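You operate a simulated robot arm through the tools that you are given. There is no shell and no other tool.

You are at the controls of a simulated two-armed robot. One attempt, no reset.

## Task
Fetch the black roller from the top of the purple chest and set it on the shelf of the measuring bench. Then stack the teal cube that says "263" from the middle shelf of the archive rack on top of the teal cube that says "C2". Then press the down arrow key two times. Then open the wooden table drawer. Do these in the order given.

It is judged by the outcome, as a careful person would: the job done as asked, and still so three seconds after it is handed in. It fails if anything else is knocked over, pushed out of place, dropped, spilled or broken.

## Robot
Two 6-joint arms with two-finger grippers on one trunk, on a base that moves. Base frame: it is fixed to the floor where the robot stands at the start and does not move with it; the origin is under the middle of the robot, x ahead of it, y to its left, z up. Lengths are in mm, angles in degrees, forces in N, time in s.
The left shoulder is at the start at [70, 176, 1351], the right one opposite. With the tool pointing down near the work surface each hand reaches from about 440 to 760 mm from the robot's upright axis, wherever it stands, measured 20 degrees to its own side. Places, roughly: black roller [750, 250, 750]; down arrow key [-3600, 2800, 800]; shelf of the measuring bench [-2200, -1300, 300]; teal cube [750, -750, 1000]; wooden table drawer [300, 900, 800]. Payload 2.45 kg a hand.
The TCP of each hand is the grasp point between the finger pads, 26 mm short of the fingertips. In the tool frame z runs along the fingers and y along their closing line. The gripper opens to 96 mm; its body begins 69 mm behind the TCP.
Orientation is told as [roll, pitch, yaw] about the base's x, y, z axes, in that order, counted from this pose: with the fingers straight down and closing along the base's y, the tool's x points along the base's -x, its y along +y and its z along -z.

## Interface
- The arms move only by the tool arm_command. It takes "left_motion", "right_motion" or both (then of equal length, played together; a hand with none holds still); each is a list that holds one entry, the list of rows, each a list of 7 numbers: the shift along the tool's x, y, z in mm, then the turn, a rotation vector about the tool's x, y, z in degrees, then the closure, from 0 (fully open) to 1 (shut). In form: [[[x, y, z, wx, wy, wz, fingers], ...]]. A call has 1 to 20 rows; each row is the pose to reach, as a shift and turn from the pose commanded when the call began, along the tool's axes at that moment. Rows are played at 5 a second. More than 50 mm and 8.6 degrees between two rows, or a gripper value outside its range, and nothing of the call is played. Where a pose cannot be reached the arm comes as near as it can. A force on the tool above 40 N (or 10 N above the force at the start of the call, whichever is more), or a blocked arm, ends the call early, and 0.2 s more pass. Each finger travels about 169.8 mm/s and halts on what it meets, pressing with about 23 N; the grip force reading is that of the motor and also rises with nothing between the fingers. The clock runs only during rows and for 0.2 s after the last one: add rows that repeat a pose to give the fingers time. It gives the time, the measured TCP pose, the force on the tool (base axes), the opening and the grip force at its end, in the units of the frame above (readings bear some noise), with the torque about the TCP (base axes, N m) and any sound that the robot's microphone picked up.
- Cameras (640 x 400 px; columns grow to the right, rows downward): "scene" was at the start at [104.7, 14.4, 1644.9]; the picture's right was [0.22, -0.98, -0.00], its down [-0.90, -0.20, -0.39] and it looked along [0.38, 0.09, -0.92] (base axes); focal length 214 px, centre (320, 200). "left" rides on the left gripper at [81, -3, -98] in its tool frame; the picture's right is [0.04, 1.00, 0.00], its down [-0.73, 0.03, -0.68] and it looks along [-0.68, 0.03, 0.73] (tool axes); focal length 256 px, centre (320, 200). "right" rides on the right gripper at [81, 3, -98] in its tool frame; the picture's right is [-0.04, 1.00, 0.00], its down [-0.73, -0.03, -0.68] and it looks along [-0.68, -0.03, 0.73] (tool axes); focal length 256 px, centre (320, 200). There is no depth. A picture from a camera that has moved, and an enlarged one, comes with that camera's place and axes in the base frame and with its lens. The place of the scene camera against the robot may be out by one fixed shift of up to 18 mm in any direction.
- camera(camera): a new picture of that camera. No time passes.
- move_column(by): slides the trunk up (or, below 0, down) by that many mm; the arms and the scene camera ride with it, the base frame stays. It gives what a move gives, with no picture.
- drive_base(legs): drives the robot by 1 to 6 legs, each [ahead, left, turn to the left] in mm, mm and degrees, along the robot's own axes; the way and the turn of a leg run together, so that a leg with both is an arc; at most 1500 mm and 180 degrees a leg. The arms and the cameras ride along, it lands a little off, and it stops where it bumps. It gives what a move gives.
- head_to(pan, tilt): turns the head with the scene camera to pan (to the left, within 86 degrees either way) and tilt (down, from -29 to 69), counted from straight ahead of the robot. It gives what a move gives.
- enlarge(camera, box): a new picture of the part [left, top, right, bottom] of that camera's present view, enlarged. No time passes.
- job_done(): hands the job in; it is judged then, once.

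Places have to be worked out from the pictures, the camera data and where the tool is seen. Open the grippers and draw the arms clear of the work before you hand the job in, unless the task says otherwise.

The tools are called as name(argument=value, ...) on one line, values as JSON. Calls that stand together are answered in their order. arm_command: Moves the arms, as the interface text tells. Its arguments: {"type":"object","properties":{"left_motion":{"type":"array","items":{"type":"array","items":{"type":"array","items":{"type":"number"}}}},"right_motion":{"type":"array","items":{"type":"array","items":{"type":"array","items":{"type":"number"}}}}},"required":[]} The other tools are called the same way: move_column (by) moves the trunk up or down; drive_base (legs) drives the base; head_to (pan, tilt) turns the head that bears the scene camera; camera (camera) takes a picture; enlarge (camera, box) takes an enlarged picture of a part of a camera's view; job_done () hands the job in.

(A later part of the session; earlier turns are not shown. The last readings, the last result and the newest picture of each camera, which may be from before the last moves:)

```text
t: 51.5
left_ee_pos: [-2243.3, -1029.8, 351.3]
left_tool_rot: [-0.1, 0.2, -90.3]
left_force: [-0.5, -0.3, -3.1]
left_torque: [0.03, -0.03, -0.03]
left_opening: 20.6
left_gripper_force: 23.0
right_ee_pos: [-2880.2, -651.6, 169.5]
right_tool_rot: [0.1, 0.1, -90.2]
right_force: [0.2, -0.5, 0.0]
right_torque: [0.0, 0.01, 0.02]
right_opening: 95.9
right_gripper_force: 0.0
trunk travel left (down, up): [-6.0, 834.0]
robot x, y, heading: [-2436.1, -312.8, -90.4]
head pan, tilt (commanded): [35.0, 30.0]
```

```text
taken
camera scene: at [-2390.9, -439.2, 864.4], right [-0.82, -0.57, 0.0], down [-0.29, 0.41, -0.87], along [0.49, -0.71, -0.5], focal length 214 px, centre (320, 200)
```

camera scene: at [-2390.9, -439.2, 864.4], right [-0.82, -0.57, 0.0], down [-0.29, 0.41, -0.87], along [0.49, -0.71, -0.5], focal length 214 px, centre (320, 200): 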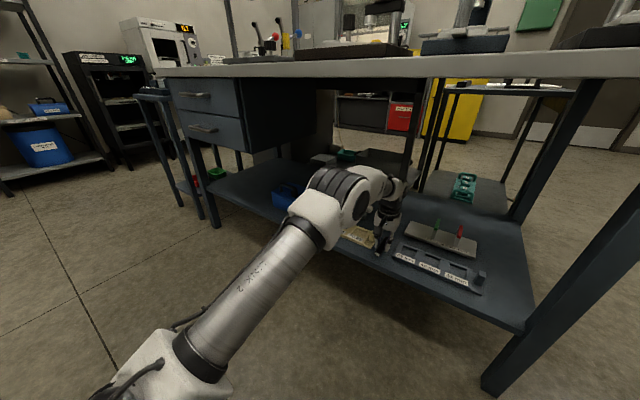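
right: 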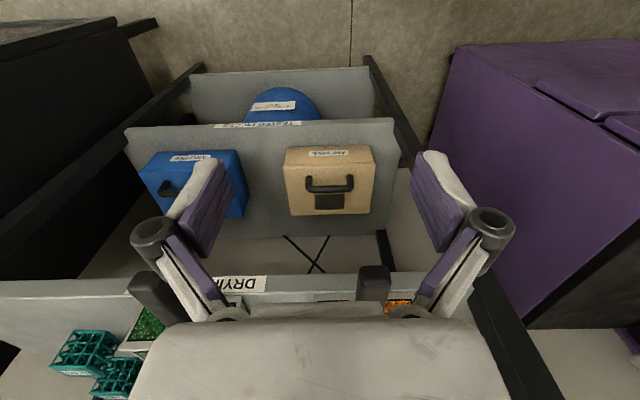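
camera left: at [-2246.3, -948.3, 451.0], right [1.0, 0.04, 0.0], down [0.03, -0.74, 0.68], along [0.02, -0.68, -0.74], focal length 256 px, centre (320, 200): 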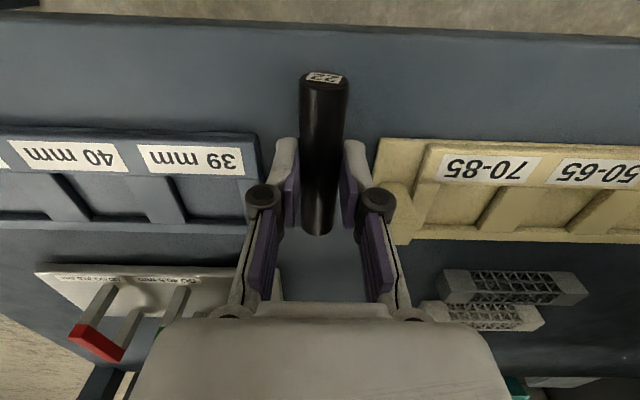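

The gap is about 68 mm here, centred at x≈-2244, but the beige tray has a post at its near end. I enlarge to check the clearance of the right finger to that post.

enlarge(camera="left", box=[230, 100, 450, 260])

enlarge(camera="scene", box=[330, 180, 490, 290])

```text
2.50 times, centred on (340, 180) of left
camera zoom: at [-2246.3, -948.3, 451.0], right [1.0, 0.04, 0.0], down [0.03, -0.74, 0.68], along [0.02, -0.68, -0.74], focal length 640 px, centre (270, 250)
```

zoom: 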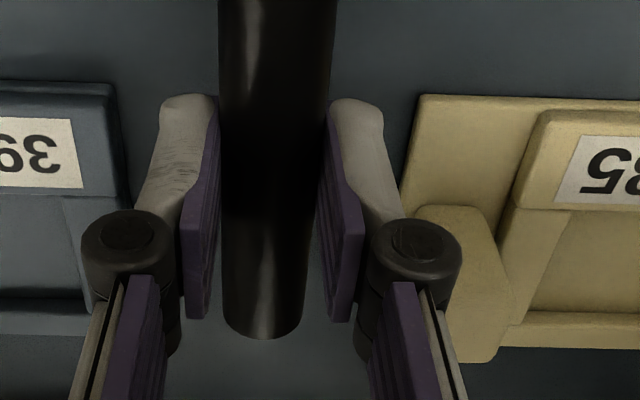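

```text
3.64 times, centred on (410, 235) of scene
camera zoom: at [-2390.9, -439.2, 864.4], right [-0.82, -0.57, 0.0], down [-0.29, 0.41, -0.87], along [0.49, -0.71, -0.5], focal length 780 px, centre (-7, 73)
```

zoom: 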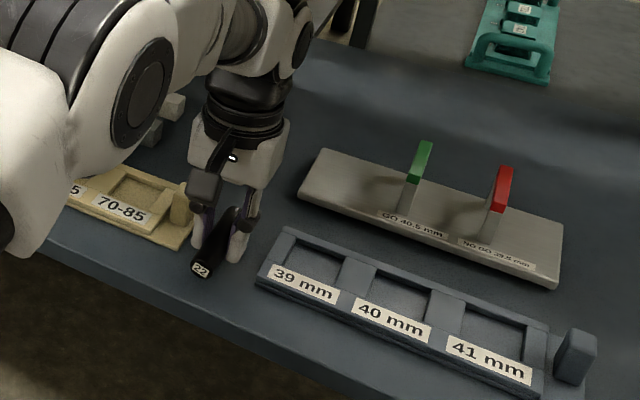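

The post stands further in (y≤-1054, up to z≈357), clear of the fingers and below the gripper body. I lower 18 mm more and check the force.

arm_command(left_motion=[[[0, -1, 8, 0, 0, 0, 1], [0, -1, 14, 0, 0, 0, 1], [0, -1, 18, 0, 0, 0, 1], [0, -1, 18, 0, 0, 0, 1]]])

camera(camera="left")

```text
t: 52.5
left_ee_pos: [-2243.9, -1030.4, 333.6]
left_tool_rot: [-0.1, 0.2, -90.3]
left_force: [-0.1, 0.3, -1.9]
left_torque: [-0.01, -0.02, 0.01]
left_opening: 20.6
left_gripper_force: 22.7
right_ee_pos: [-2880.3, -651.2, 169.4]
right_tool_rot: [0.1, 0.3, -90.2]
right_force: [0.2, 0.1, 0.1]
right_torque: [0.0, -0.03, 0.03]
right_opening: 96.1
right_gripper_force: 0.1
trunk travel left (down, up): [-6.0, 834.0]
robot x, y, heading: [-2441.0, -317.1, -90.1]
head pan, tilt (commanded): [35.0, 30.0]
```

```text
taken
camera left: at [-2247.2, -948.2, 433.5], right [1.0, 0.04, 0.0], down [0.03, -0.74, 0.68], along [0.02, -0.68, -0.74], focal length 256 px, centre (320, 200)
```

left: 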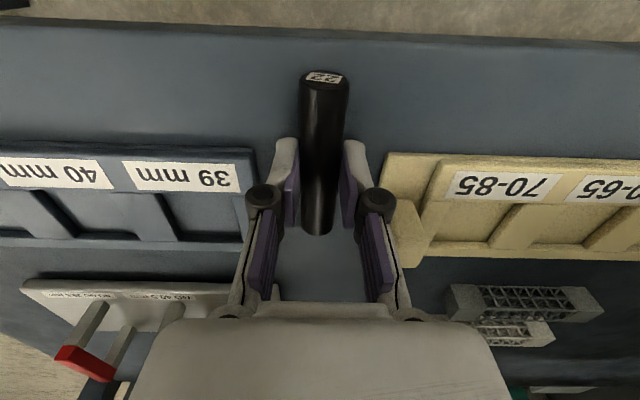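

No contact yet. I step down in small increments, watching the vertical force for contact.

arm_command(left_motion=[[[0, 0, 2, 0, 0, 0, 1], [0, 0, 4, 0, 0, 0, 1], [0, 0, 4, 0, 0, 0, 1]]])

```text
t: 53.3
left_ee_pos: [-2245.3, -1028.5, 330.6]
left_tool_rot: [0.0, 0.1, -90.3]
left_force: [0.6, -0.2, -2.4]
left_torque: [-0.01, -0.02, -0.01]
left_opening: 20.8
left_gripper_force: 23.8
right_ee_pos: [-2881.0, -652.2, 170.0]
right_tool_rot: [0.1, 0.1, -90.1]
right_force: [-0.6, -0.2, -0.7]
right_torque: [-0.01, 0.02, 0.02]
right_opening: 96.2
right_gripper_force: 0.0
trunk travel left (down, up): [-6.0, 834.0]
robot x, y, heading: [-2441.5, -321.3, -89.9]
head pan, tilt (commanded): [35.0, 30.0]
```

Still free at z≈330; I continue 3 mm lower.

arm_command(left_motion=[[[0, 0, 1.5, 0, 0, 0, 1], [0, 0, 3, 0, 0, 0, 1], [0, 0, 3, 0, 0, 0, 1]]])

```text
t: 54.1
left_ee_pos: [-2244.0, -1028.9, 329.6]
left_tool_rot: [-0.2, -0.1, -90.2]
left_force: [0.4, -1.2, 5.7]
left_torque: [-0.35, -0.05, 0.03]
left_opening: 20.9
left_gripper_force: 23.4
right_ee_pos: [-2879.3, -652.8, 169.9]
right_tool_rot: [0.1, 0.0, -90.2]
right_force: [0.2, 0.4, 0.2]
right_torque: [0.02, -0.01, 0.0]
right_opening: 96.0
right_gripper_force: 0.0
trunk travel left (down, up): [-6.0, 834.0]
robot x, y, heading: [-2439.7, -318.5, -90.5]
head pan, tilt (commanded): [35.0, 30.0]
```

Contact is felt (force rose ~8 N, at the inner end of the roller). I press 0.7 mm more to seat it, then open the fingers slowly to about 33 mm so they stay clear of the trays.

arm_command(left_motion=[[[0, 0, 0.7, 0, 0, 0, 1], [0, 0, 0.7, 0, 0, 0, 0.8], [0, 0, 0.7, 0, 0, 0, 0.78], [0, 0, 0.7, 0, 0, 0, 0.765], [0, 0, 0.7, 0, 0, 0, 0.75], [0, 0, 0.7, 0, 0, 0, 0.73], [0, 0, 0.7, 0, 0, 0, 0.71], [0, 0, 0.7, 0, 0, 0, 0.69], [0, 0, 0.7, 0, 0, 0, 0.67], [0, 0, 0.7, 0, 0, 0, 0.66], [0, 0, 0.7, 0, 0, 0, 0.66]]])

camera(camera="left")

```text
t: 56.5
left_ee_pos: [-2245.0, -1028.4, 327.1]
left_tool_rot: [-0.1, 0.1, -90.2]
left_force: [-0.8, 0.4, -0.8]
left_torque: [0.02, -0.01, -0.04]
left_opening: 32.6
left_gripper_force: 0.1
right_ee_pos: [-2880.2, -652.1, 169.1]
right_tool_rot: [0.0, 0.0, -90.2]
right_force: [-0.4, -0.1, -0.4]
right_torque: [-0.01, 0.0, 0.02]
right_opening: 96.2
right_gripper_force: 0.0
trunk travel left (down, up): [-6.0, 834.0]
robot x, y, heading: [-2441.9, -315.8, -90.3]
head pan, tilt (commanded): [35.0, 30.0]
```

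```text
taken
camera left: at [-2247.3, -947.8, 426.5], right [1.0, 0.04, 0.0], down [0.03, -0.74, 0.68], along [0.02, -0.68, -0.74], focal length 256 px, centre (320, 200)
```

left: 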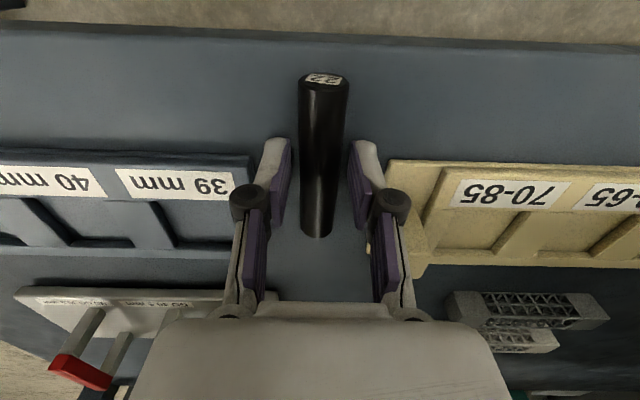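

The roller rests on the shelf between the trays, and the fingers are free. I raise the hand straight up 90 mm and confirm the roller stays.

arm_command(left_motion=[[[0, 0, -5, 0, 0, 0, 0.66], [0, 0, -15, 0, 0, 0, 0.66], [0, 0, -35, 0, 0, 0, 0.66], [0, 0, -60, 0, 0, 0, 0.66], [0, 0, -90, 0, 0, 0, 0.66], [0, 0, -90, 0, 0, 0, 0.66]]])

camera(camera="left")

```text
t: 57.9
left_ee_pos: [-2243.6, -1028.9, 418.2]
left_tool_rot: [-0.1, 0.1, -90.1]
left_force: [0.3, 0.0, 0.6]
left_torque: [0.0, -0.02, 0.01]
left_opening: 32.4
left_gripper_force: 0.1
right_ee_pos: [-2880.4, -652.6, 169.2]
right_tool_rot: [0.1, 0.0, -90.2]
right_force: [0.0, -0.1, -0.5]
right_torque: [-0.03, -0.01, -0.01]
right_opening: 95.9
right_gripper_force: 0.0
trunk travel left (down, up): [-6.0, 834.0]
robot x, y, heading: [-2440.7, -317.7, -90.3]
head pan, tilt (commanded): [35.0, 30.0]
```

```text
taken
camera left: at [-2247.0, -947.6, 516.6], right [1.0, 0.04, 0.0], down [0.03, -0.74, 0.68], along [0.02, -0.68, -0.74], focal length 256 px, centre (320, 200)
```

left: 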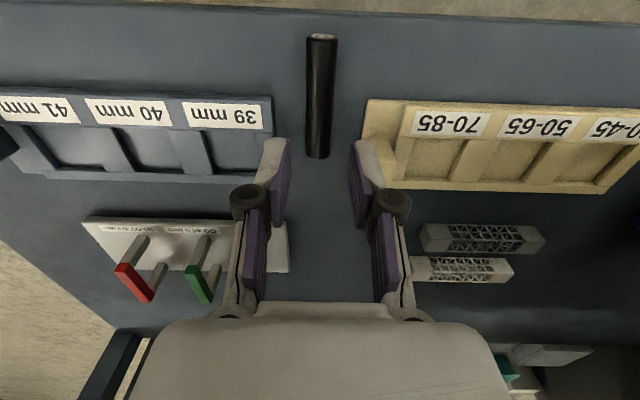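

The roller lies still on the shelf, fully inside the edge. I back the robot away from the bench 270 mm, then raise the trunk to travelling height.

drive_base(legs=[[-270, 0, 0]])

camera(camera="left")

move_column(by=400)

move_column(by=400)

head_to(pan=0, tilt=40)

camera(camera="scene")

```text
t: 59.8
left_ee_pos: [-2244.0, -755.2, 418.6]
left_tool_rot: [-0.1, 0.1, -90.2]
left_force: [0.4, -0.2, -0.9]
left_torque: [0.0, 0.0, -0.02]
left_opening: 33.0
left_gripper_force: 0.1
right_ee_pos: [-2880.5, -377.4, 170.3]
right_tool_rot: [0.1, 0.0, -90.2]
right_force: [0.6, 0.0, 0.5]
right_torque: [-0.05, 0.01, 0.0]
right_opening: 96.0
right_gripper_force: 0.2
trunk travel left (down, up): [-6.0, 834.0]
robot x, y, heading: [-2438.7, -45.1, -90.4]
head pan, tilt (commanded): [35.0, 30.0]
```

```text
taken
camera left: at [-2246.8, -673.4, 516.1], right [1.0, 0.03, 0.0], down [0.03, -0.74, 0.68], along [0.02, -0.68, -0.74], focal length 256 px, centre (320, 200)
```

left: 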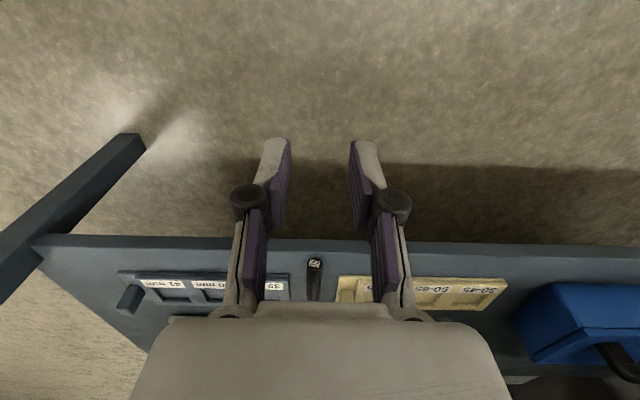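

```text
t: 63.6
left_ee_pos: [-2244.5, -754.5, 815.5]
left_tool_rot: [-0.1, 0.2, -90.3]
left_force: [0.0, 0.2, -0.3]
left_torque: [-0.02, -0.06, 0.0]
left_opening: 32.8
left_gripper_force: 0.2
right_ee_pos: [-2879.9, -376.1, 569.9]
right_tool_rot: [0.1, -0.1, -90.2]
right_force: [-0.6, -0.3, -0.8]
right_torque: [0.0, 0.03, 0.03]
right_opening: 96.1
right_gripper_force: 0.0
trunk travel left (down, up): [-406.0, 434.0]
robot x, y, heading: [-2435.8, -40.2, -90.8]
head pan, tilt (commanded): [35.0, 30.0]
```

```text
t: 67.5
left_ee_pos: [-2243.7, -755.6, 1217.0]
left_tool_rot: [-0.1, 0.2, -90.3]
left_force: [0.4, -0.3, 0.4]
left_torque: [0.01, 0.03, -0.04]
left_opening: 32.8
left_gripper_force: 0.0
right_ee_pos: [-2879.2, -377.1, 970.0]
right_tool_rot: [0.1, 0.1, -90.2]
right_force: [-0.7, 0.1, -1.4]
right_torque: [-0.01, 0.01, 0.0]
right_opening: 96.0
right_gripper_force: 0.0
trunk travel left (down, up): [-806.0, 34.0]
robot x, y, heading: [-2441.2, -42.7, -90.2]
head pan, tilt (commanded): [35.0, 30.0]
```

```text
t: 68.5
left_ee_pos: [-2244.1, -754.8, 1217.3]
left_tool_rot: [-0.1, 0.1, -90.2]
left_force: [0.0, -0.5, 0.1]
left_torque: [-0.03, -0.03, 0.0]
left_opening: 32.7
left_gripper_force: 0.1
right_ee_pos: [-2880.7, -376.8, 969.7]
right_tool_rot: [0.1, -0.1, -90.2]
right_force: [-0.4, -0.3, 0.9]
right_torque: [-0.02, -0.01, 0.01]
right_opening: 95.9
right_gripper_force: 0.1
trunk travel left (down, up): [-806.0, 34.0]
robot x, y, heading: [-2438.2, -40.1, -90.4]
head pan, tilt (commanded): [0.0, 40.0]
```

```text
taken
camera scene: at [-2441.8, -175.0, 1649.1], right [-1.0, 0.0, 0.0], down [0.0, 0.64, -0.77], along [0.0, -0.77, -0.64], focal length 214 px, centre (320, 200)
```

scene: 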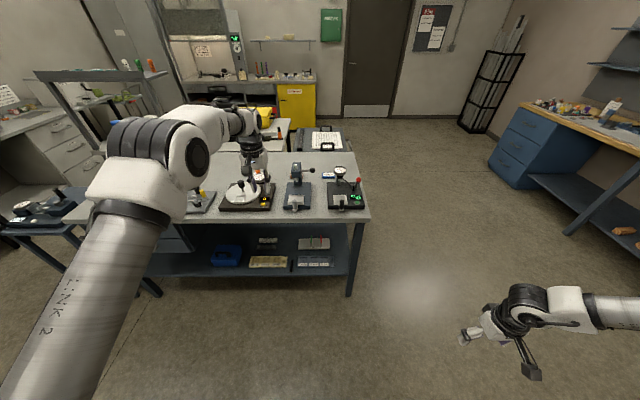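

The roller remains in place on the shelf. Next is the archive rack: I retract the left hand, then strafe back along the room toward the rack and turn to face it.

arm_command(left_motion=[[[45, 0, 0, 0, 0, 0, 0.66], [90, 0, 0, 0, 0, 0, 0.66], [135, 0, 0, 0, 0, 0, 0.66], [180, 0, 0, 0, 0, 0, 0.66], [210, 0, 0, 0, 0, 0, 0.66]]])

drive_base(legs=[[0, 1100, 0], [0, 1100, 0]])

head_to(pan=60, tilt=30)

camera(camera="scene")

```text
t: 69.7
left_ee_pos: [-2243.6, -544.2, 1218.4]
left_tool_rot: [0.0, 0.0, -90.3]
left_force: [-0.1, 1.3, 0.0]
left_torque: [-0.01, 0.0, -0.02]
left_opening: 32.8
left_gripper_force: 0.0
right_ee_pos: [-2880.0, -375.2, 969.7]
right_tool_rot: [0.1, 0.0, -90.3]
right_force: [0.2, 0.1, -0.2]
right_torque: [-0.02, -0.02, 0.02]
right_opening: 95.9
right_gripper_force: 0.2
trunk travel left (down, up): [-806.0, 34.0]
robot x, y, heading: [-2441.5, -42.3, -90.4]
head pan, tilt (commanded): [0.0, 40.0]
```

```text
t: 80.5
left_ee_pos: [-46.4, -551.1, 1216.9]
left_tool_rot: [-0.1, 0.2, -90.2]
left_force: [0.9, 0.5, 0.1]
left_torque: [0.0, 0.01, 0.02]
left_opening: 32.6
left_gripper_force: 0.1
right_ee_pos: [-684.3, -383.6, 970.2]
right_tool_rot: [0.0, 0.0, -90.1]
right_force: [0.1, 0.1, 1.0]
right_torque: [0.0, 0.0, 0.03]
right_opening: 96.0
right_gripper_force: 0.1
trunk travel left (down, up): [-806.0, 34.0]
robot x, y, heading: [-242.8, -46.9, -90.2]
head pan, tilt (commanded): [0.0, 40.0]
```

```text
t: 81.8
left_ee_pos: [-45.8, -552.6, 1217.6]
left_tool_rot: [-0.1, 0.1, -90.2]
left_force: [0.2, 1.0, 0.4]
left_torque: [-0.05, -0.03, -0.02]
left_opening: 32.4
left_gripper_force: 0.1
right_ee_pos: [-682.8, -385.2, 969.5]
right_tool_rot: [0.2, 0.1, -90.2]
right_force: [-0.1, -0.2, -0.2]
right_torque: [0.0, 0.02, -0.02]
right_opening: 95.8
right_gripper_force: 0.1
trunk travel left (down, up): [-806.0, 34.0]
robot x, y, heading: [-240.2, -47.7, -90.0]
head pan, tilt (commanded): [60.0, 30.0]
```

```text
taken
camera scene: at [-167.4, -142.3, 1664.4], right [-0.5, -0.86, 0.0], down [-0.43, 0.25, -0.87], along [0.75, -0.44, -0.5], focal length 214 px, centre (320, 200)
```

scene: 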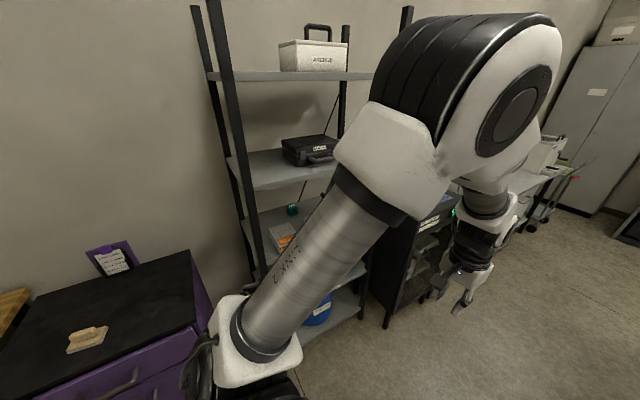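

I turn left 90 degrees to face the rack, then strafe right to stand opposite it at a safe distance.

drive_base(legs=[[0, 0, 90], [0, -560, 0]])

head_to(pan=0, tilt=35)

camera(camera="scene")

enlarge(camera="scene", box=[200, 60, 460, 240])

```text
t: 88.9
left_ee_pos: [261.5, -411.1, 1216.6]
left_tool_rot: [-0.2, 0.0, 0.2]
left_force: [-0.2, 0.2, 0.7]
left_torque: [0.0, 0.03, 0.04]
left_opening: 32.5
left_gripper_force: 0.0
right_ee_pos: [97.3, -1049.3, 970.5]
right_tool_rot: [0.0, -0.1, 0.1]
right_force: [0.4, -0.3, -0.1]
right_torque: [-0.03, 0.02, -0.04]
right_opening: 96.0
right_gripper_force: 0.0
trunk travel left (down, up): [-806.0, 34.0]
robot x, y, heading: [-242.3, -612.2, 0.3]
head pan, tilt (commanded): [60.0, 30.0]
```

```text
t: 90.2
left_ee_pos: [260.3, -411.4, 1217.0]
left_tool_rot: [-0.1, 0.0, 0.1]
left_force: [0.6, 0.4, -0.4]
left_torque: [0.01, 0.04, -0.01]
left_opening: 32.6
left_gripper_force: 0.1
right_ee_pos: [96.2, -1050.2, 970.7]
right_tool_rot: [0.0, 0.0, 0.1]
right_force: [0.8, 0.0, 0.3]
right_torque: [-0.02, 0.0, 0.0]
right_opening: 96.0
right_gripper_force: 0.0
trunk travel left (down, up): [-806.0, 34.0]
robot x, y, heading: [-239.0, -612.2, -0.0]
head pan, tilt (commanded): [0.0, 35.0]
```

```text
taken
camera scene: at [-105.7, -608.8, 1656.6], right [0.0, -1.0, 0.0], down [-0.57, 0.0, -0.82], along [0.82, 0.0, -0.57], focal length 214 px, centre (320, 200)
```

scene: 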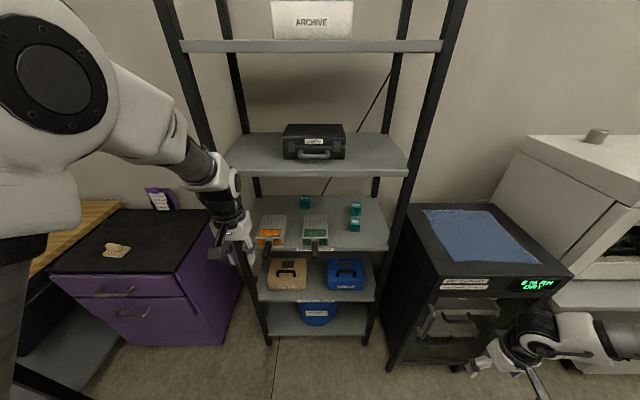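

```text
2.22 times, centred on (330, 150) of scene
camera zoom: at [-105.7, -608.8, 1656.6], right [0.0, -1.0, 0.0], down [-0.57, 0.0, -0.82], along [0.82, 0.0, -0.57], focal length 477 px, centre (298, 311)
```

zoom: 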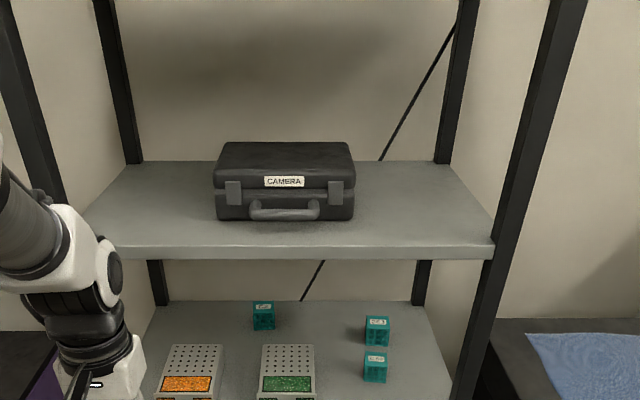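

I see five shelves; the cubes stand on the middle one (z≈970): "263" near [753, -788], "C2" near [812, -526], and a third cube right in front of 263. I lower the trunk so the head camera looks into that shelf and measure it properly.

move_column(by=-380)

head_to(pan=0, tilt=12)

camera(camera="scene")

enlarge(camera="scene", box=[210, 120, 430, 260])

```text
t: 93.9
left_ee_pos: [260.6, -410.9, 837.7]
left_tool_rot: [-0.1, 0.0, 0.1]
left_force: [-0.2, 0.1, 0.8]
left_torque: [0.03, 0.03, -0.01]
left_opening: 32.6
left_gripper_force: 0.1
right_ee_pos: [96.7, -1050.4, 590.5]
right_tool_rot: [0.0, 0.0, 0.2]
right_force: [-0.3, -0.4, 0.1]
right_torque: [-0.03, -0.01, 0.0]
right_opening: 95.9
right_gripper_force: 0.0
trunk travel left (down, up): [-426.0, 414.0]
robot x, y, heading: [-243.5, -609.7, 0.1]
head pan, tilt (commanded): [0.0, 35.0]
```

```text
t: 94.7
left_ee_pos: [261.7, -410.3, 837.7]
left_tool_rot: [-0.1, 0.1, 0.1]
left_force: [0.6, -0.8, 0.4]
left_torque: [-0.02, -0.02, 0.03]
left_opening: 32.9
left_gripper_force: 0.1
right_ee_pos: [96.3, -1049.9, 589.8]
right_tool_rot: [-0.1, 0.0, 0.1]
right_force: [0.1, 0.6, 0.6]
right_torque: [-0.02, -0.02, 0.0]
right_opening: 96.1
right_gripper_force: 0.2
trunk travel left (down, up): [-426.0, 414.0]
robot x, y, heading: [-237.9, -610.3, 0.1]
head pan, tilt (commanded): [0.0, 12.0]
```

```text
taken
camera scene: at [-100.6, -608.7, 1313.4], right [0.0, -1.0, 0.0], down [-0.21, 0.0, -0.98], along [0.98, 0.0, -0.21], focal length 214 px, centre (320, 200)
```

scene: 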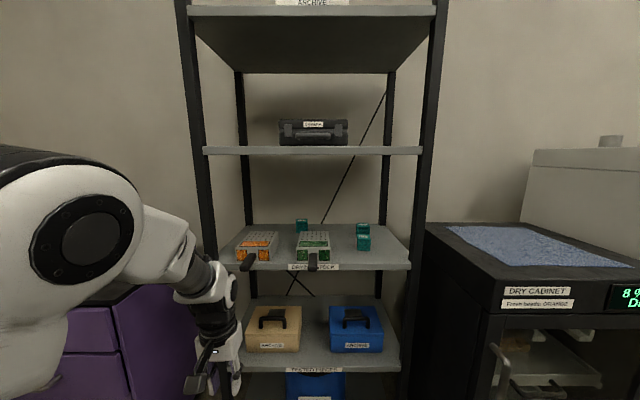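

```text
2.86 times, centred on (320, 190) of scene
camera zoom: at [-100.6, -608.7, 1313.4], right [0.0, -1.0, 0.0], down [-0.21, 0.0, -0.98], along [0.98, 0.0, -0.21], focal length 613 px, centre (320, 229)
```

zoom: 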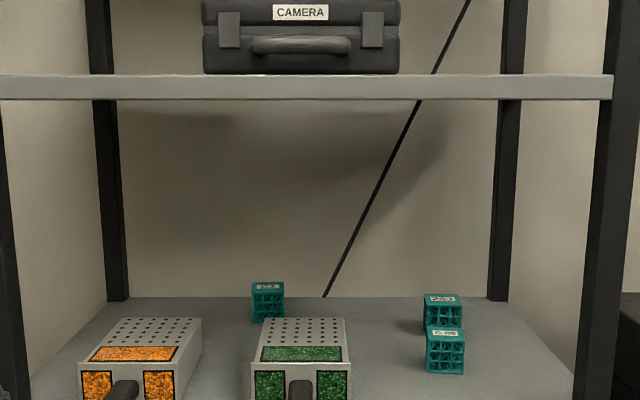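

Shelf 4's underside is at z≈1312, the middle shelf top at z≈985, and the cubes are about 48 mm. I enlarge the cubes to read labels and their yaw.

enlarge(camera="scene", box=[340, 212, 390, 262])

enlarge(camera="scene", box=[280, 205, 350, 275])

```text
8.00 times, centred on (365, 237) of scene
camera zoom: at [-100.6, -608.7, 1313.4], right [0.0, -1.0, 0.0], down [-0.21, 0.0, -0.98], along [0.98, 0.0, -0.21], focal length 1716 px, centre (-40, -96)
```

zoom: 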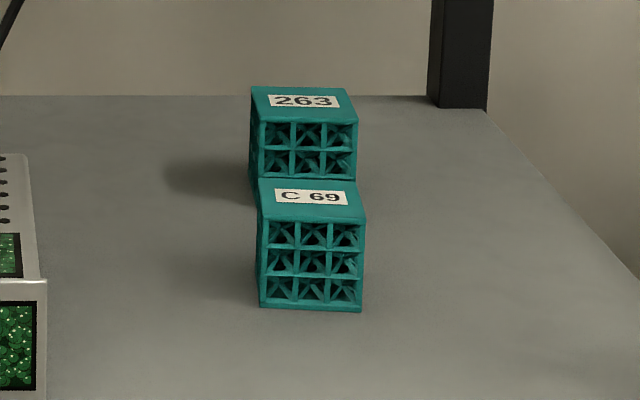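

```text
5.71 times, centred on (315, 240) of scene
camera zoom: at [-100.6, -608.7, 1313.4], right [0.0, -1.0, 0.0], down [-0.21, 0.0, -0.98], along [0.98, 0.0, -0.21], focal length 1226 px, centre (349, -29)
```

zoom: 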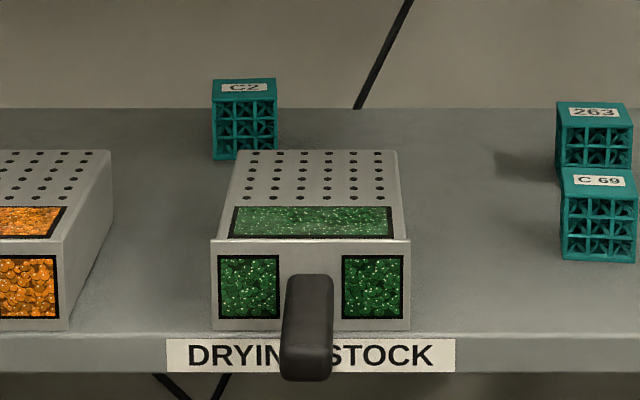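

Cubes are about 45 mm: "263" centre ≈[738, -785, 1007] (yaw ≈ -6°), "C2" ≈[790, -532, 1007], and "C 69" stands in front of 263 at x≈595-640. A top-down grasp won't fit under the shelf above, so I plan a 45° forward-tilted grasp with the right hand, camera side up. I back off for room, set the trunk height, and rehearse the tilted pose in free space.

drive_base(legs=[[-210, 130, 0]])

move_column(by=80)

arm_command(right_motion=[[[-10, 8, -40, 0, 0, 0, 0], [-20, 16, -80, 0, 0, 0, 0], [-35, 30, -120, 0, 0, 0, 0], [-55, 45, -160, 0, 0, 0, 0], [-75, 60, -200, 0, 0, 0, 0], [-97, 78, -240, 0, 0, 0, 0], [-119, 97, -275, 0, 0, 0, 0], [-141, 116, -305, 0, 0, 0, 0], [-163, 135, -330, 0, 0, 0, 0], [-163, 135, -330, 0, 0, 0, 0]]])

```text
t: 96.5
left_ee_pos: [49.1, -281.3, 838.2]
left_tool_rot: [-0.2, 0.1, 0.2]
left_force: [-0.2, 0.3, -0.1]
left_torque: [-0.02, 0.0, -0.02]
left_opening: 32.7
left_gripper_force: 0.1
right_ee_pos: [-115.0, -919.3, 589.6]
right_tool_rot: [0.2, 0.0, 0.2]
right_force: [0.1, 0.0, 0.3]
right_torque: [-0.02, 0.01, -0.01]
right_opening: 96.2
right_gripper_force: 0.1
trunk travel left (down, up): [-426.0, 414.0]
robot x, y, heading: [-453.9, -480.2, 0.4]
head pan, tilt (commanded): [0.0, 12.0]
```

```text
t: 97.7
left_ee_pos: [49.6, -281.8, 917.1]
left_tool_rot: [-0.1, 0.2, 0.1]
left_force: [1.0, -0.1, 0.2]
left_torque: [0.03, 0.01, 0.0]
left_opening: 32.8
left_gripper_force: 0.0
right_ee_pos: [-113.4, -920.4, 670.6]
right_tool_rot: [0.2, 0.0, 0.2]
right_force: [-1.4, 0.2, 0.3]
right_torque: [-0.04, 0.0, 0.03]
right_opening: 96.2
right_gripper_force: 0.1
trunk travel left (down, up): [-506.0, 334.0]
robot x, y, heading: [-454.2, -481.6, -0.1]
head pan, tilt (commanded): [0.0, 12.0]
```

```text
t: 99.9
left_ee_pos: [49.3, -281.0, 918.2]
left_tool_rot: [-0.2, 0.1, 0.2]
left_force: [0.3, -0.5, -0.7]
left_torque: [0.01, 0.01, 0.01]
left_opening: 32.5
left_gripper_force: 0.0
right_ee_pos: [29.9, -797.0, 987.6]
right_tool_rot: [-0.5, -0.3, -1.7]
right_force: [-0.1, -0.6, -0.7]
right_torque: [-0.01, -0.03, 0.01]
right_opening: 96.1
right_gripper_force: 0.1
right hand out of reach, approached as far as the arm can: row 8, 9, 10
trunk travel left (down, up): [-506.0, 334.0]
robot x, y, heading: [-451.9, -480.1, 0.2]
head pan, tilt (commanded): [0.0, 12.0]
```

The vertical-tool pose at shoulder height is out of reach that close in. I move the right hand lower and further ahead before re-orienting.

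arm_command(right_motion=[[[-10, 0, 40, 0, 0, 0, 0], [-40, 0, 70, 0, 0, 0, 0], [-70, 0, 100, 0, 0, 0, 0], [-100, 0, 100, 0, 0, 0, 0], [-100, 0, 100, 0, 0, 0, 0]]])

head_to(pan=-20, tilt=30)

camera(camera="scene")

```text
t: 101.1
left_ee_pos: [48.8, -280.6, 916.9]
left_tool_rot: [-0.3, 0.1, 0.1]
left_force: [-0.1, -0.4, 0.0]
left_torque: [0.0, 0.05, 0.01]
left_opening: 32.9
left_gripper_force: 0.2
right_ee_pos: [100.0, -801.9, 878.4]
right_tool_rot: [-1.7, -0.8, -2.2]
right_force: [0.4, 0.2, 0.5]
right_torque: [0.02, -0.02, 0.0]
right_opening: 96.1
right_gripper_force: 0.1
right hand out of reach, approached as far as the arm can: row 1, 2, 3, 4, 5
trunk travel left (down, up): [-506.0, 334.0]
robot x, y, heading: [-453.4, -479.4, 0.1]
head pan, tilt (commanded): [0.0, 12.0]
```

```text
t: 101.9
left_ee_pos: [49.8, -281.2, 917.5]
left_tool_rot: [-0.1, 0.1, 0.1]
left_force: [0.8, 0.2, 0.6]
left_torque: [0.02, 0.02, 0.01]
left_opening: 32.5
left_gripper_force: 0.1
right_ee_pos: [99.7, -801.1, 877.7]
right_tool_rot: [-1.7, -0.8, -2.3]
right_force: [0.6, 0.1, 0.6]
right_torque: [-0.01, 0.01, 0.03]
right_opening: 96.0
right_gripper_force: 0.0
trunk travel left (down, up): [-506.0, 334.0]
robot x, y, heading: [-449.1, -481.0, 0.1]
head pan, tilt (commanded): [-20.0, 30.0]
```

```text
taken
camera scene: at [-320.0, -509.6, 1364.5], right [-0.34, -0.94, 0.0], down [-0.47, 0.17, -0.87], along [0.81, -0.29, -0.5], focal length 214 px, centre (320, 200)
```

scene: 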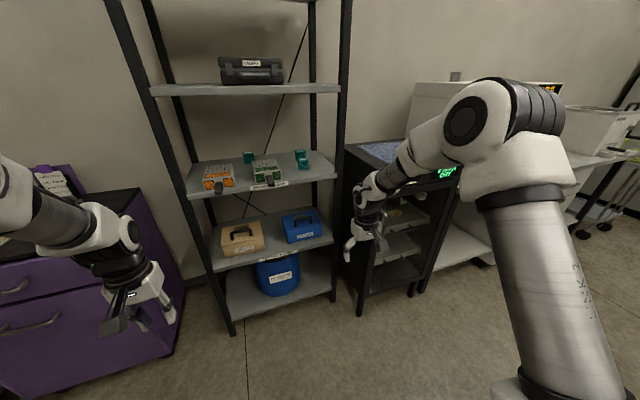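

The arm seems stuck near a limit. I bring the right hand back down toward its original comfortable pose and see whether the error clears.

arm_command(right_motion=[[[0, 0, 45, 0, 0, 0, 0], [0, 0, 90, 0, 0, 0, 0], [0, 0, 135, 0, 0, 0, 0], [0, 0, 180, 0, 0, 0, 0], [0, 0, 200, 0, 0, 0, 0], [0, 0, 200, 0, 0, 0, 0]]])

```text
t: 103.3
left_ee_pos: [50.1, -281.1, 917.8]
left_tool_rot: [-0.2, 0.1, 0.1]
left_force: [0.6, 0.3, -0.1]
left_torque: [0.0, -0.01, 0.01]
left_opening: 32.4
left_gripper_force: 0.1
right_ee_pos: [102.9, -809.0, 678.2]
right_tool_rot: [-1.7, -0.8, -2.2]
right_force: [1.0, 0.2, 0.5]
right_torque: [-0.01, 0.02, 0.0]
right_opening: 96.1
right_gripper_force: 0.0
trunk travel left (down, up): [-506.0, 334.0]
robot x, y, heading: [-451.0, -481.2, 0.3]
head pan, tilt (commanded): [-20.0, 30.0]
```

That cleared it. I test whether the hand can move inward (+y) at this lower height, to learn which limit is acting.

arm_command(right_motion=[[[0, 40, 0, 0, 0, 0, 0], [0, 80, 0, 0, 0, 0, 0], [0, 120, 0, 0, 0, 0, 0], [0, 160, 0, 0, 0, 0, 0], [0, 160, 0, 0, 0, 0, 0]]])

```text
t: 104.5
left_ee_pos: [50.1, -281.1, 917.0]
left_tool_rot: [-0.2, 0.1, 0.0]
left_force: [0.1, 0.5, 0.3]
left_torque: [0.0, 0.02, -0.01]
left_opening: 32.4
left_gripper_force: 0.0
right_ee_pos: [72.8, -752.9, 667.5]
right_tool_rot: [-2.4, -1.2, -2.1]
right_force: [-0.9, -0.5, -0.2]
right_torque: [-0.01, 0.01, 0.06]
right_opening: 95.7
right_gripper_force: 0.1
right hand out of reach, approached as far as the arm can: row 1, 2, 3, 4, 5
trunk travel left (down, up): [-506.0, 334.0]
robot x, y, heading: [-456.3, -481.7, 0.1]
head pan, tilt (commanded): [-20.0, 30.0]
```

Inward motion is limited with this tool yaw. I test whether yawing the tool frees it.

arm_command(right_motion=[[[0, 0, 0, 0, 0, 8, 0], [0, 0, 0, 0, 0, 16, 0], [0, 0, 0, 0, 0, 24, 0], [0, 0, 0, 0, 0, 32, 0], [0, 0, 0, 0, 0, 40, 0], [0, 0, 0, 0, 0, 40, 0]]])

arm_command(right_motion=[[[-30, -20, 0, 0, 0, 0, 0], [-60, -40, 0, 0, 0, 0, 0], [-60, -40, 0, 0, 0, 0, 0]]])

```text
t: 105.9
left_ee_pos: [50.8, -280.6, 918.3]
left_tool_rot: [-0.1, 0.1, 0.2]
left_force: [0.6, -0.3, 0.4]
left_torque: [0.02, 0.0, -0.02]
left_opening: 32.5
left_gripper_force: 0.0
right_ee_pos: [72.2, -755.7, 667.7]
right_tool_rot: [-1.0, -2.0, -42.2]
right_force: [-0.3, 0.0, 0.6]
right_torque: [0.01, 0.05, 0.0]
right_opening: 96.0
right_gripper_force: 0.1
trunk travel left (down, up): [-506.0, 334.0]
robot x, y, heading: [-447.9, -480.6, 0.1]
head pan, tilt (commanded): [-20.0, 30.0]
```

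```text
t: 106.7
left_ee_pos: [49.4, -280.5, 918.2]
left_tool_rot: [-0.3, 0.1, 0.1]
left_force: [0.0, 0.4, 0.3]
left_torque: [0.0, -0.02, 0.01]
left_opening: 32.5
left_gripper_force: 0.1
right_ee_pos: [90.1, -825.0, 670.9]
right_tool_rot: [-0.9, -1.7, -42.1]
right_force: [0.1, 0.4, -0.2]
right_torque: [0.0, 0.01, -0.02]
right_opening: 95.9
right_gripper_force: 0.0
trunk travel left (down, up): [-506.0, 334.0]
robot x, y, heading: [-454.5, -477.2, -0.1]
head pan, tilt (commanded): [-20.0, 30.0]
```

With the tool yawed right the arm is free. I test inward motion again with this yaw.

arm_command(right_motion=[[[6, 44, 0, 0, 0, 0, 0], [12, 88, 0, 0, 0, 0, 0], [19, 132, 0, 0, 0, 0, 0], [26, 178, 0, 0, 0, 0, 0], [26, 178, 0, 0, 0, 0, 0]]])

```text
t: 107.9
left_ee_pos: [49.5, -282.3, 919.0]
left_tool_rot: [-0.1, 0.1, 0.1]
left_force: [0.5, -0.1, -0.2]
left_torque: [-0.02, 0.02, 0.01]
left_opening: 32.3
left_gripper_force: 0.0
right_ee_pos: [157.1, -720.0, 633.8]
right_tool_rot: [-2.7, -7.7, -42.2]
right_force: [0.6, 0.2, 0.3]
right_torque: [-0.02, -0.02, 0.0]
right_opening: 96.0
right_gripper_force: 0.1
right hand out of reach, approached as far as the arm can: row 1, 2, 3, 4, 5
trunk travel left (down, up): [-506.0, 334.0]
robot x, y, heading: [-455.9, -478.7, -0.0]
head pan, tilt (commanded): [-20.0, 30.0]
```

The right arm's shoulder pan appears limited inward, so I'll use the left arm for this job instead. I tuck the right arm back outward, and test a 170° yaw flip of the left hand here in free space.

arm_command(right_motion=[[[-6, -44, -9, 0, 0, 0, 0], [-12, -88, -18, 0, 0, 0, 0], [-19, -132, -27, 0, 0, 0, 0], [-26, -178, -37, 0, 0, 0, 0], [10, -200, -37, 0, 0, -8, 0], [45, -220, -37, 0, 0, -16, 0], [80, -240, -37, 0, 0, -24, 0], [80, -240, -37, 0, 0, -24, 0]]])

arm_command(left_motion=[[[0, 0, 0, 0, 0, 8.5, 0.66], [0, 0, 0, 0, 0, 17, 0.66], [0, 0, 0, 0, 0, 25.5, 0.66], [0, 0, 0, 0, 0, 34, 0.66], [0, 0, 0, 0, 0, 42.5, 0.66], [0, 0, 0, 0, 0, 51, 0.66], [0, 0, 0, 0, 0, 59.5, 0.66], [0, 0, 0, 0, 0, 68, 0.66], [0, 0, 0, 0, 0, 76.5, 0.66], [0, 0, 0, 0, 0, 85, 0.66], [0, 0, 0, 0, 0, 93.5, 0.66], [0, 0, 0, 0, 0, 102, 0.66], [0, 0, 0, 0, 0, 110.5, 0.66], [0, 0, 0, 0, 0, 119, 0.66], [0, 0, 0, 0, 0, 127.5, 0.66], [0, 0, 0, 0, 0, 136, 0.66], [0, 0, 0, 0, 0, 144.5, 0.66], [0, 0, 0, 0, 0, 153, 0.66], [0, 0, 0, 0, 0, 161.5, 0.66], [0, 0, 0, 0, 0, 170, 0.66]]])

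```text
t: 109.7
left_ee_pos: [50.2, -281.7, 917.0]
left_tool_rot: [-0.1, 0.2, 0.1]
left_force: [0.3, 0.8, -0.3]
left_torque: [0.02, 0.01, -0.02]
left_opening: 32.8
left_gripper_force: 0.0
right_ee_pos: [-65.9, -838.3, 671.2]
right_tool_rot: [-5.7, -5.9, -17.9]
right_force: [-0.6, 0.3, 0.4]
right_torque: [-0.02, 0.06, -0.01]
right_opening: 96.1
right_gripper_force: 0.0
trunk travel left (down, up): [-506.0, 334.0]
robot x, y, heading: [-451.0, -482.1, 0.2]
head pan, tilt (commanded): [-20.0, 30.0]
```

```text
t: 113.9
left_ee_pos: [57.7, -271.3, 920.1]
left_tool_rot: [-0.4, -0.4, -169.4]
left_force: [0.7, 0.3, -0.4]
left_torque: [-0.06, 0.01, 0.0]
left_opening: 32.6
left_gripper_force: 0.0
left hand out of reach, approached as far as the arm can: row 20
right_ee_pos: [-65.6, -837.8, 671.0]
right_tool_rot: [-5.7, -6.0, -18.0]
right_force: [-0.6, 0.3, -0.5]
right_torque: [0.0, 0.06, 0.02]
right_opening: 95.9
right_gripper_force: 0.0
trunk travel left (down, up): [-506.0, 334.0]
robot x, y, heading: [-454.5, -477.6, 0.1]
head pan, tilt (commanded): [-20.0, 30.0]
```

The left hand flips to about -169° before a wrist limit. I test the other direction as well to see whether +174° is available.

arm_command(left_motion=[[[0, 0, 0, 0, 0, -8.5, 0.66], [0, 0, 0, 0, 0, -17, 0.66], [0, 0, 0, 0, 0, -25.5, 0.66], [0, 0, 0, 0, 0, -34, 0.66], [0, 0, 0, 0, 0, -42.5, 0.66], [0, 0, 0, 0, 0, -51, 0.66], [0, 0, 0, 0, 0, -59.5, 0.66], [0, 0, 0, 0, 0, -68, 0.66], [0, 0, 0, 0, 0, -76.5, 0.66], [0, 0, 0, 0, 0, -85, 0.66], [0, 0, 0, 0, 0, -93.5, 0.66], [0, 0, 0, 0, 0, -102, 0.66], [0, 0, 0, 0, 0, -110.5, 0.66], [0, 0, 0, 0, 0, -119, 0.66], [0, 0, 0, 0, 0, -127.5, 0.66], [0, 0, 0, 0, 0, -136, 0.66], [0, 0, 0, 0, 0, -144.5, 0.66], [0, 0, 0, 0, 0, -153, 0.66], [0, 0, 0, 0, 0, -161.5, 0.66], [0, 0, 0, 0, 0, -170, 0.66]]])

arm_command(left_motion=[[[0, 0, 0, 0, 0, -8.5, 0.66], [0, 0, 0, 0, 0, -17, 0.66], [0, 0, 0, 0, 0, -25.5, 0.66], [0, 0, 0, 0, 0, -34, 0.66], [0, 0, 0, 0, 0, -42.5, 0.66], [0, 0, 0, 0, 0, -51, 0.66], [0, 0, 0, 0, 0, -59.5, 0.66], [0, 0, 0, 0, 0, -68, 0.66], [0, 0, 0, 0, 0, -76.5, 0.66], [0, 0, 0, 0, 0, -85, 0.66], [0, 0, 0, 0, 0, -93.5, 0.66], [0, 0, 0, 0, 0, -102, 0.66], [0, 0, 0, 0, 0, -110.5, 0.66], [0, 0, 0, 0, 0, -119, 0.66], [0, 0, 0, 0, 0, -127.5, 0.66], [0, 0, 0, 0, 0, -136, 0.66], [0, 0, 0, 0, 0, -144.5, 0.66], [0, 0, 0, 0, 0, -153, 0.66], [0, 0, 0, 0, 0, -161.5, 0.66], [0, 0, 0, 0, 0, -170, 0.66]]])

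```text
t: 118.1
left_ee_pos: [57.8, -271.2, 918.9]
left_tool_rot: [0.0, 0.1, 0.3]
left_force: [-1.0, -0.2, -1.0]
left_torque: [0.02, 0.0, 0.03]
left_opening: 32.8
left_gripper_force: 0.1
right_ee_pos: [-67.2, -838.9, 672.0]
right_tool_rot: [-5.6, -5.8, -18.0]
right_force: [-0.9, -0.1, -0.7]
right_torque: [0.0, 0.02, 0.01]
right_opening: 96.1
right_gripper_force: 0.0
trunk travel left (down, up): [-506.0, 334.0]
robot x, y, heading: [-450.4, -479.0, 0.1]
head pan, tilt (commanded): [-20.0, 30.0]
```

```text
t: 122.3
left_ee_pos: [57.6, -272.7, 920.4]
left_tool_rot: [0.2, -0.1, 170.2]
left_force: [0.2, 0.0, -0.3]
left_torque: [0.0, -0.02, -0.03]
left_opening: 32.7
left_gripper_force: 0.0
right_ee_pos: [-65.2, -837.8, 671.2]
right_tool_rot: [-5.7, -6.0, -18.0]
right_force: [0.2, 0.8, -1.1]
right_torque: [0.01, -0.03, -0.01]
right_opening: 95.7
right_gripper_force: 0.1
trunk travel left (down, up): [-506.0, 334.0]
robot x, y, heading: [-454.6, -481.9, 0.1]
head pan, tilt (commanded): [-20.0, 30.0]
```

The positive flip works (yaw 170 reached). Now I rehearse extending forward and pitching the tool 45° forward with the camera side up, still in free space.

arm_command(left_motion=[[[43, 14, 0, 0, 0, 0, 0.66], [86, 28, 0, 0, 0, 0, 0.66], [130, 42, 0, 0, 0, 0, 0.66], [173, 56, 0, 0, 0, 0, 0.66], [217, 70, 0, 0, 0, 0, 0.66], [260, 84, 0, 0, 0, 0, 0.66], [260, 84, 0, 0, 8, 0, 0.66], [260, 84, 0, 0, 16, 0, 0.66], [260, 84, 0, 0, 24, 0, 0.66], [260, 84, 0, 0, 32, 0, 0.66], [260, 84, 0, 0, 40, 0, 0.66], [260, 84, 0, 0, 45, 0, 0.66], [260, 84, 0, 0, 45, 0, 0.66]]])

head_to(pan=20, tilt=30)

camera(camera="scene")

camera(camera="left")

```text
t: 125.1
left_ee_pos: [300.0, -398.8, 918.7]
left_tool_rot: [0.1, 45.0, 170.2]
left_force: [0.3, 0.7, 0.3]
left_torque: [0.02, 0.01, 0.01]
left_opening: 32.8
left_gripper_force: 0.1
left hand out of reach, approached as far as the arm can: row 4, 5, 6, 7, 8, 9
right_ee_pos: [-66.4, -838.5, 671.8]
right_tool_rot: [-5.7, -5.9, -18.0]
right_force: [0.4, 0.4, -0.3]
right_torque: [0.01, 0.01, 0.02]
right_opening: 96.4
right_gripper_force: 0.0
trunk travel left (down, up): [-506.0, 334.0]
robot x, y, heading: [-451.5, -476.7, 0.2]
head pan, tilt (commanded): [-20.0, 30.0]
```

```text
t: 126.2
left_ee_pos: [301.4, -398.7, 919.2]
left_tool_rot: [0.1, 45.0, 170.3]
left_force: [-1.0, 0.2, -0.7]
left_torque: [-0.04, 0.0, -0.03]
left_opening: 32.3
left_gripper_force: 0.0
right_ee_pos: [-65.6, -838.0, 672.7]
right_tool_rot: [-5.7, -5.9, -18.1]
right_force: [0.8, -1.0, 0.2]
right_torque: [0.01, 0.02, 0.01]
right_opening: 96.0
right_gripper_force: 0.1
trunk travel left (down, up): [-506.0, 334.0]
robot x, y, heading: [-453.3, -481.1, 0.0]
head pan, tilt (commanded): [20.0, 30.0]
```

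```text
taken
camera scene: at [-320.1, -448.0, 1364.4], right [0.34, -0.94, 0.0], down [-0.47, -0.17, -0.87], along [0.81, 0.3, -0.5], focal length 214 px, centre (320, 200)
```

scene: 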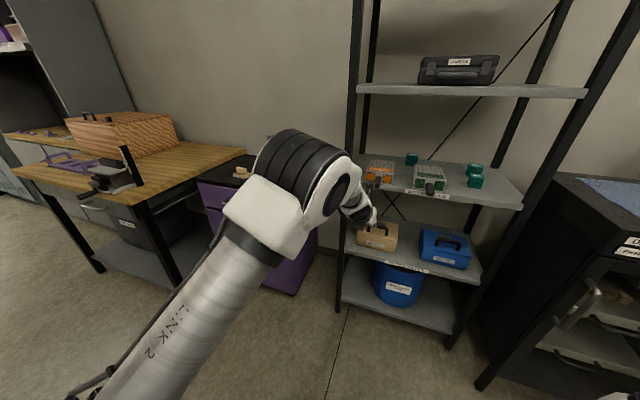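

```text
taken
camera left: at [289.0, -392.6, 1047.4], right [-0.14, -0.99, 0.03], down [-0.99, 0.14, -0.04], along [0.03, -0.04, -1.0], focal length 256 px, centre (320, 200)
```

left: 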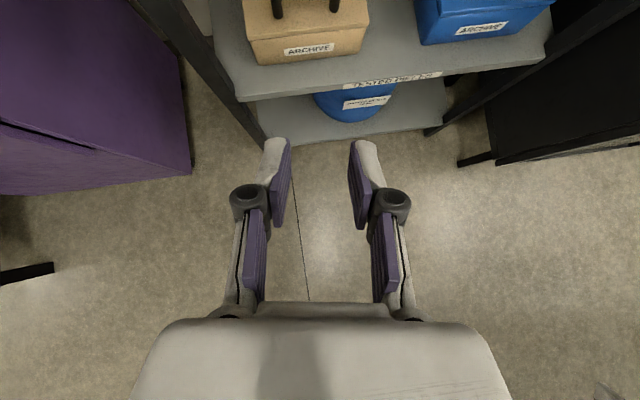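

The 45° pitched pose with the camera looking straight down is reachable with the left arm. I now move the robot to stand opposite the cubes (still outside the rack), then raise the hand to entry height and set the yaw to match the 263 cube.

drive_base(legs=[[76, -346, 0]])

arm_command(left_motion=[[[31, 6, -12, 0.6, 0, -0.6, 0.66], [62, 12, -24, 1.2, 0, -1.2, 0.66], [93, 17, -36, 1.8, 0, -1.8, 0.66], [124, 23, -48, 2.3, 0, -2.3, 0.66], [155.5, 28.8, -60.8, 2.83, 0, -2.83, 0.66], [155.5, 28.8, -60.8, 2.83, 0, -2.83, 0.66]]])

head_to(pan=15, tilt=20)

camera(camera="scene")

camera(camera="left")

```text
t: 128.5
left_ee_pos: [377.3, -742.9, 920.3]
left_tool_rot: [0.2, 44.9, 170.4]
left_force: [-0.2, -0.6, 0.3]
left_torque: [0.0, -0.01, 0.03]
left_opening: 32.6
left_gripper_force: 0.1
right_ee_pos: [13.4, -1183.9, 671.8]
right_tool_rot: [-5.6, -6.0, -17.8]
right_force: [0.4, 0.8, -0.1]
right_torque: [0.03, -0.03, 0.01]
right_opening: 95.8
right_gripper_force: 0.1
trunk travel left (down, up): [-506.0, 334.0]
robot x, y, heading: [-375.9, -823.4, 0.4]
head pan, tilt (commanded): [20.0, 30.0]
```

```text
t: 129.9
left_ee_pos: [395.3, -747.4, 1053.1]
left_tool_rot: [2.1, 46.0, 173.0]
left_force: [-0.3, 0.0, 0.4]
left_torque: [0.01, 0.01, -0.01]
left_opening: 32.7
left_gripper_force: 0.1
left hand out of reach, approached as far as the arm can: row 3, 4, 5, 6
right_ee_pos: [12.2, -1183.1, 670.6]
right_tool_rot: [-5.7, -5.9, -17.8]
right_force: [-0.2, -0.1, -0.4]
right_torque: [-0.01, 0.0, 0.0]
right_opening: 96.0
right_gripper_force: 0.0
trunk travel left (down, up): [-506.0, 334.0]
robot x, y, heading: [-376.5, -825.8, 0.4]
head pan, tilt (commanded): [20.0, 30.0]
```

```text
t: 130.6
left_ee_pos: [395.6, -746.2, 1053.7]
left_tool_rot: [2.1, 45.9, 173.1]
left_force: [1.0, 0.6, 0.1]
left_torque: [0.02, 0.0, -0.03]
left_opening: 32.5
left_gripper_force: 0.1
right_ee_pos: [12.5, -1183.5, 672.2]
right_tool_rot: [-5.7, -5.9, -17.9]
right_force: [0.5, 0.1, -0.9]
right_torque: [-0.05, -0.02, 0.03]
right_opening: 95.9
right_gripper_force: 0.1
trunk travel left (down, up): [-506.0, 334.0]
robot x, y, heading: [-379.0, -827.1, 0.3]
head pan, tilt (commanded): [15.0, 20.0]
```

```text
taken
camera scene: at [-237.6, -800.4, 1380.4], right [0.26, -0.96, 0.0], down [-0.33, -0.09, -0.94], along [0.91, 0.25, -0.34], focal length 214 px, centre (320, 200)
```

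scene: 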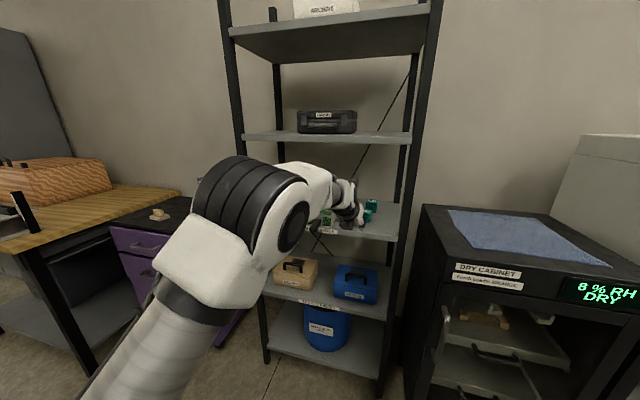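

```text
taken
camera left: at [382.4, -738.2, 1181.6], right [-0.12, -0.99, 0.05], down [-0.99, 0.12, -0.06], along [0.05, -0.06, -1.0], focal length 256 px, centre (320, 200)
```

left: 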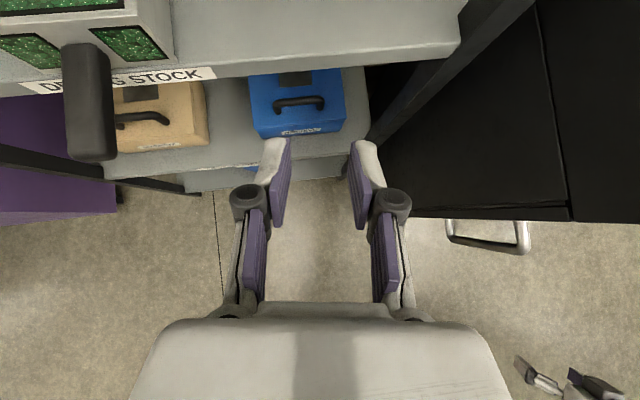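

The pose stops short when stretched inward and up. I test reach a bit more to the outside (+y), to learn where the left arm works freely at this height and tilt.

arm_command(left_motion=[[[8, -32, 1.5, 0, 0, 0, 0.66], [16, -65, 3, 0, 0, 0, 0.66], [24, -98, 4.5, 0, 0, 0, 0.66], [31.5, -130, 6, 0, 0, 0, 0.66], [31.5, -130, 6, 0, 0, 0, 0.66]]])

```text
t: 131.8
left_ee_pos: [441.0, -619.6, 1069.9]
left_tool_rot: [2.0, 46.0, 172.9]
left_force: [0.5, 0.1, 0.3]
left_torque: [0.01, -0.01, 0.03]
left_opening: 32.7
left_gripper_force: 0.0
right_ee_pos: [12.4, -1184.6, 671.3]
right_tool_rot: [-5.6, -5.9, -17.8]
right_force: [0.8, 0.6, -0.6]
right_torque: [0.02, 0.0, 0.02]
right_opening: 95.8
right_gripper_force: 0.0
trunk travel left (down, up): [-506.0, 334.0]
robot x, y, heading: [-374.2, -827.5, 0.3]
head pan, tilt (commanded): [15.0, 20.0]
```

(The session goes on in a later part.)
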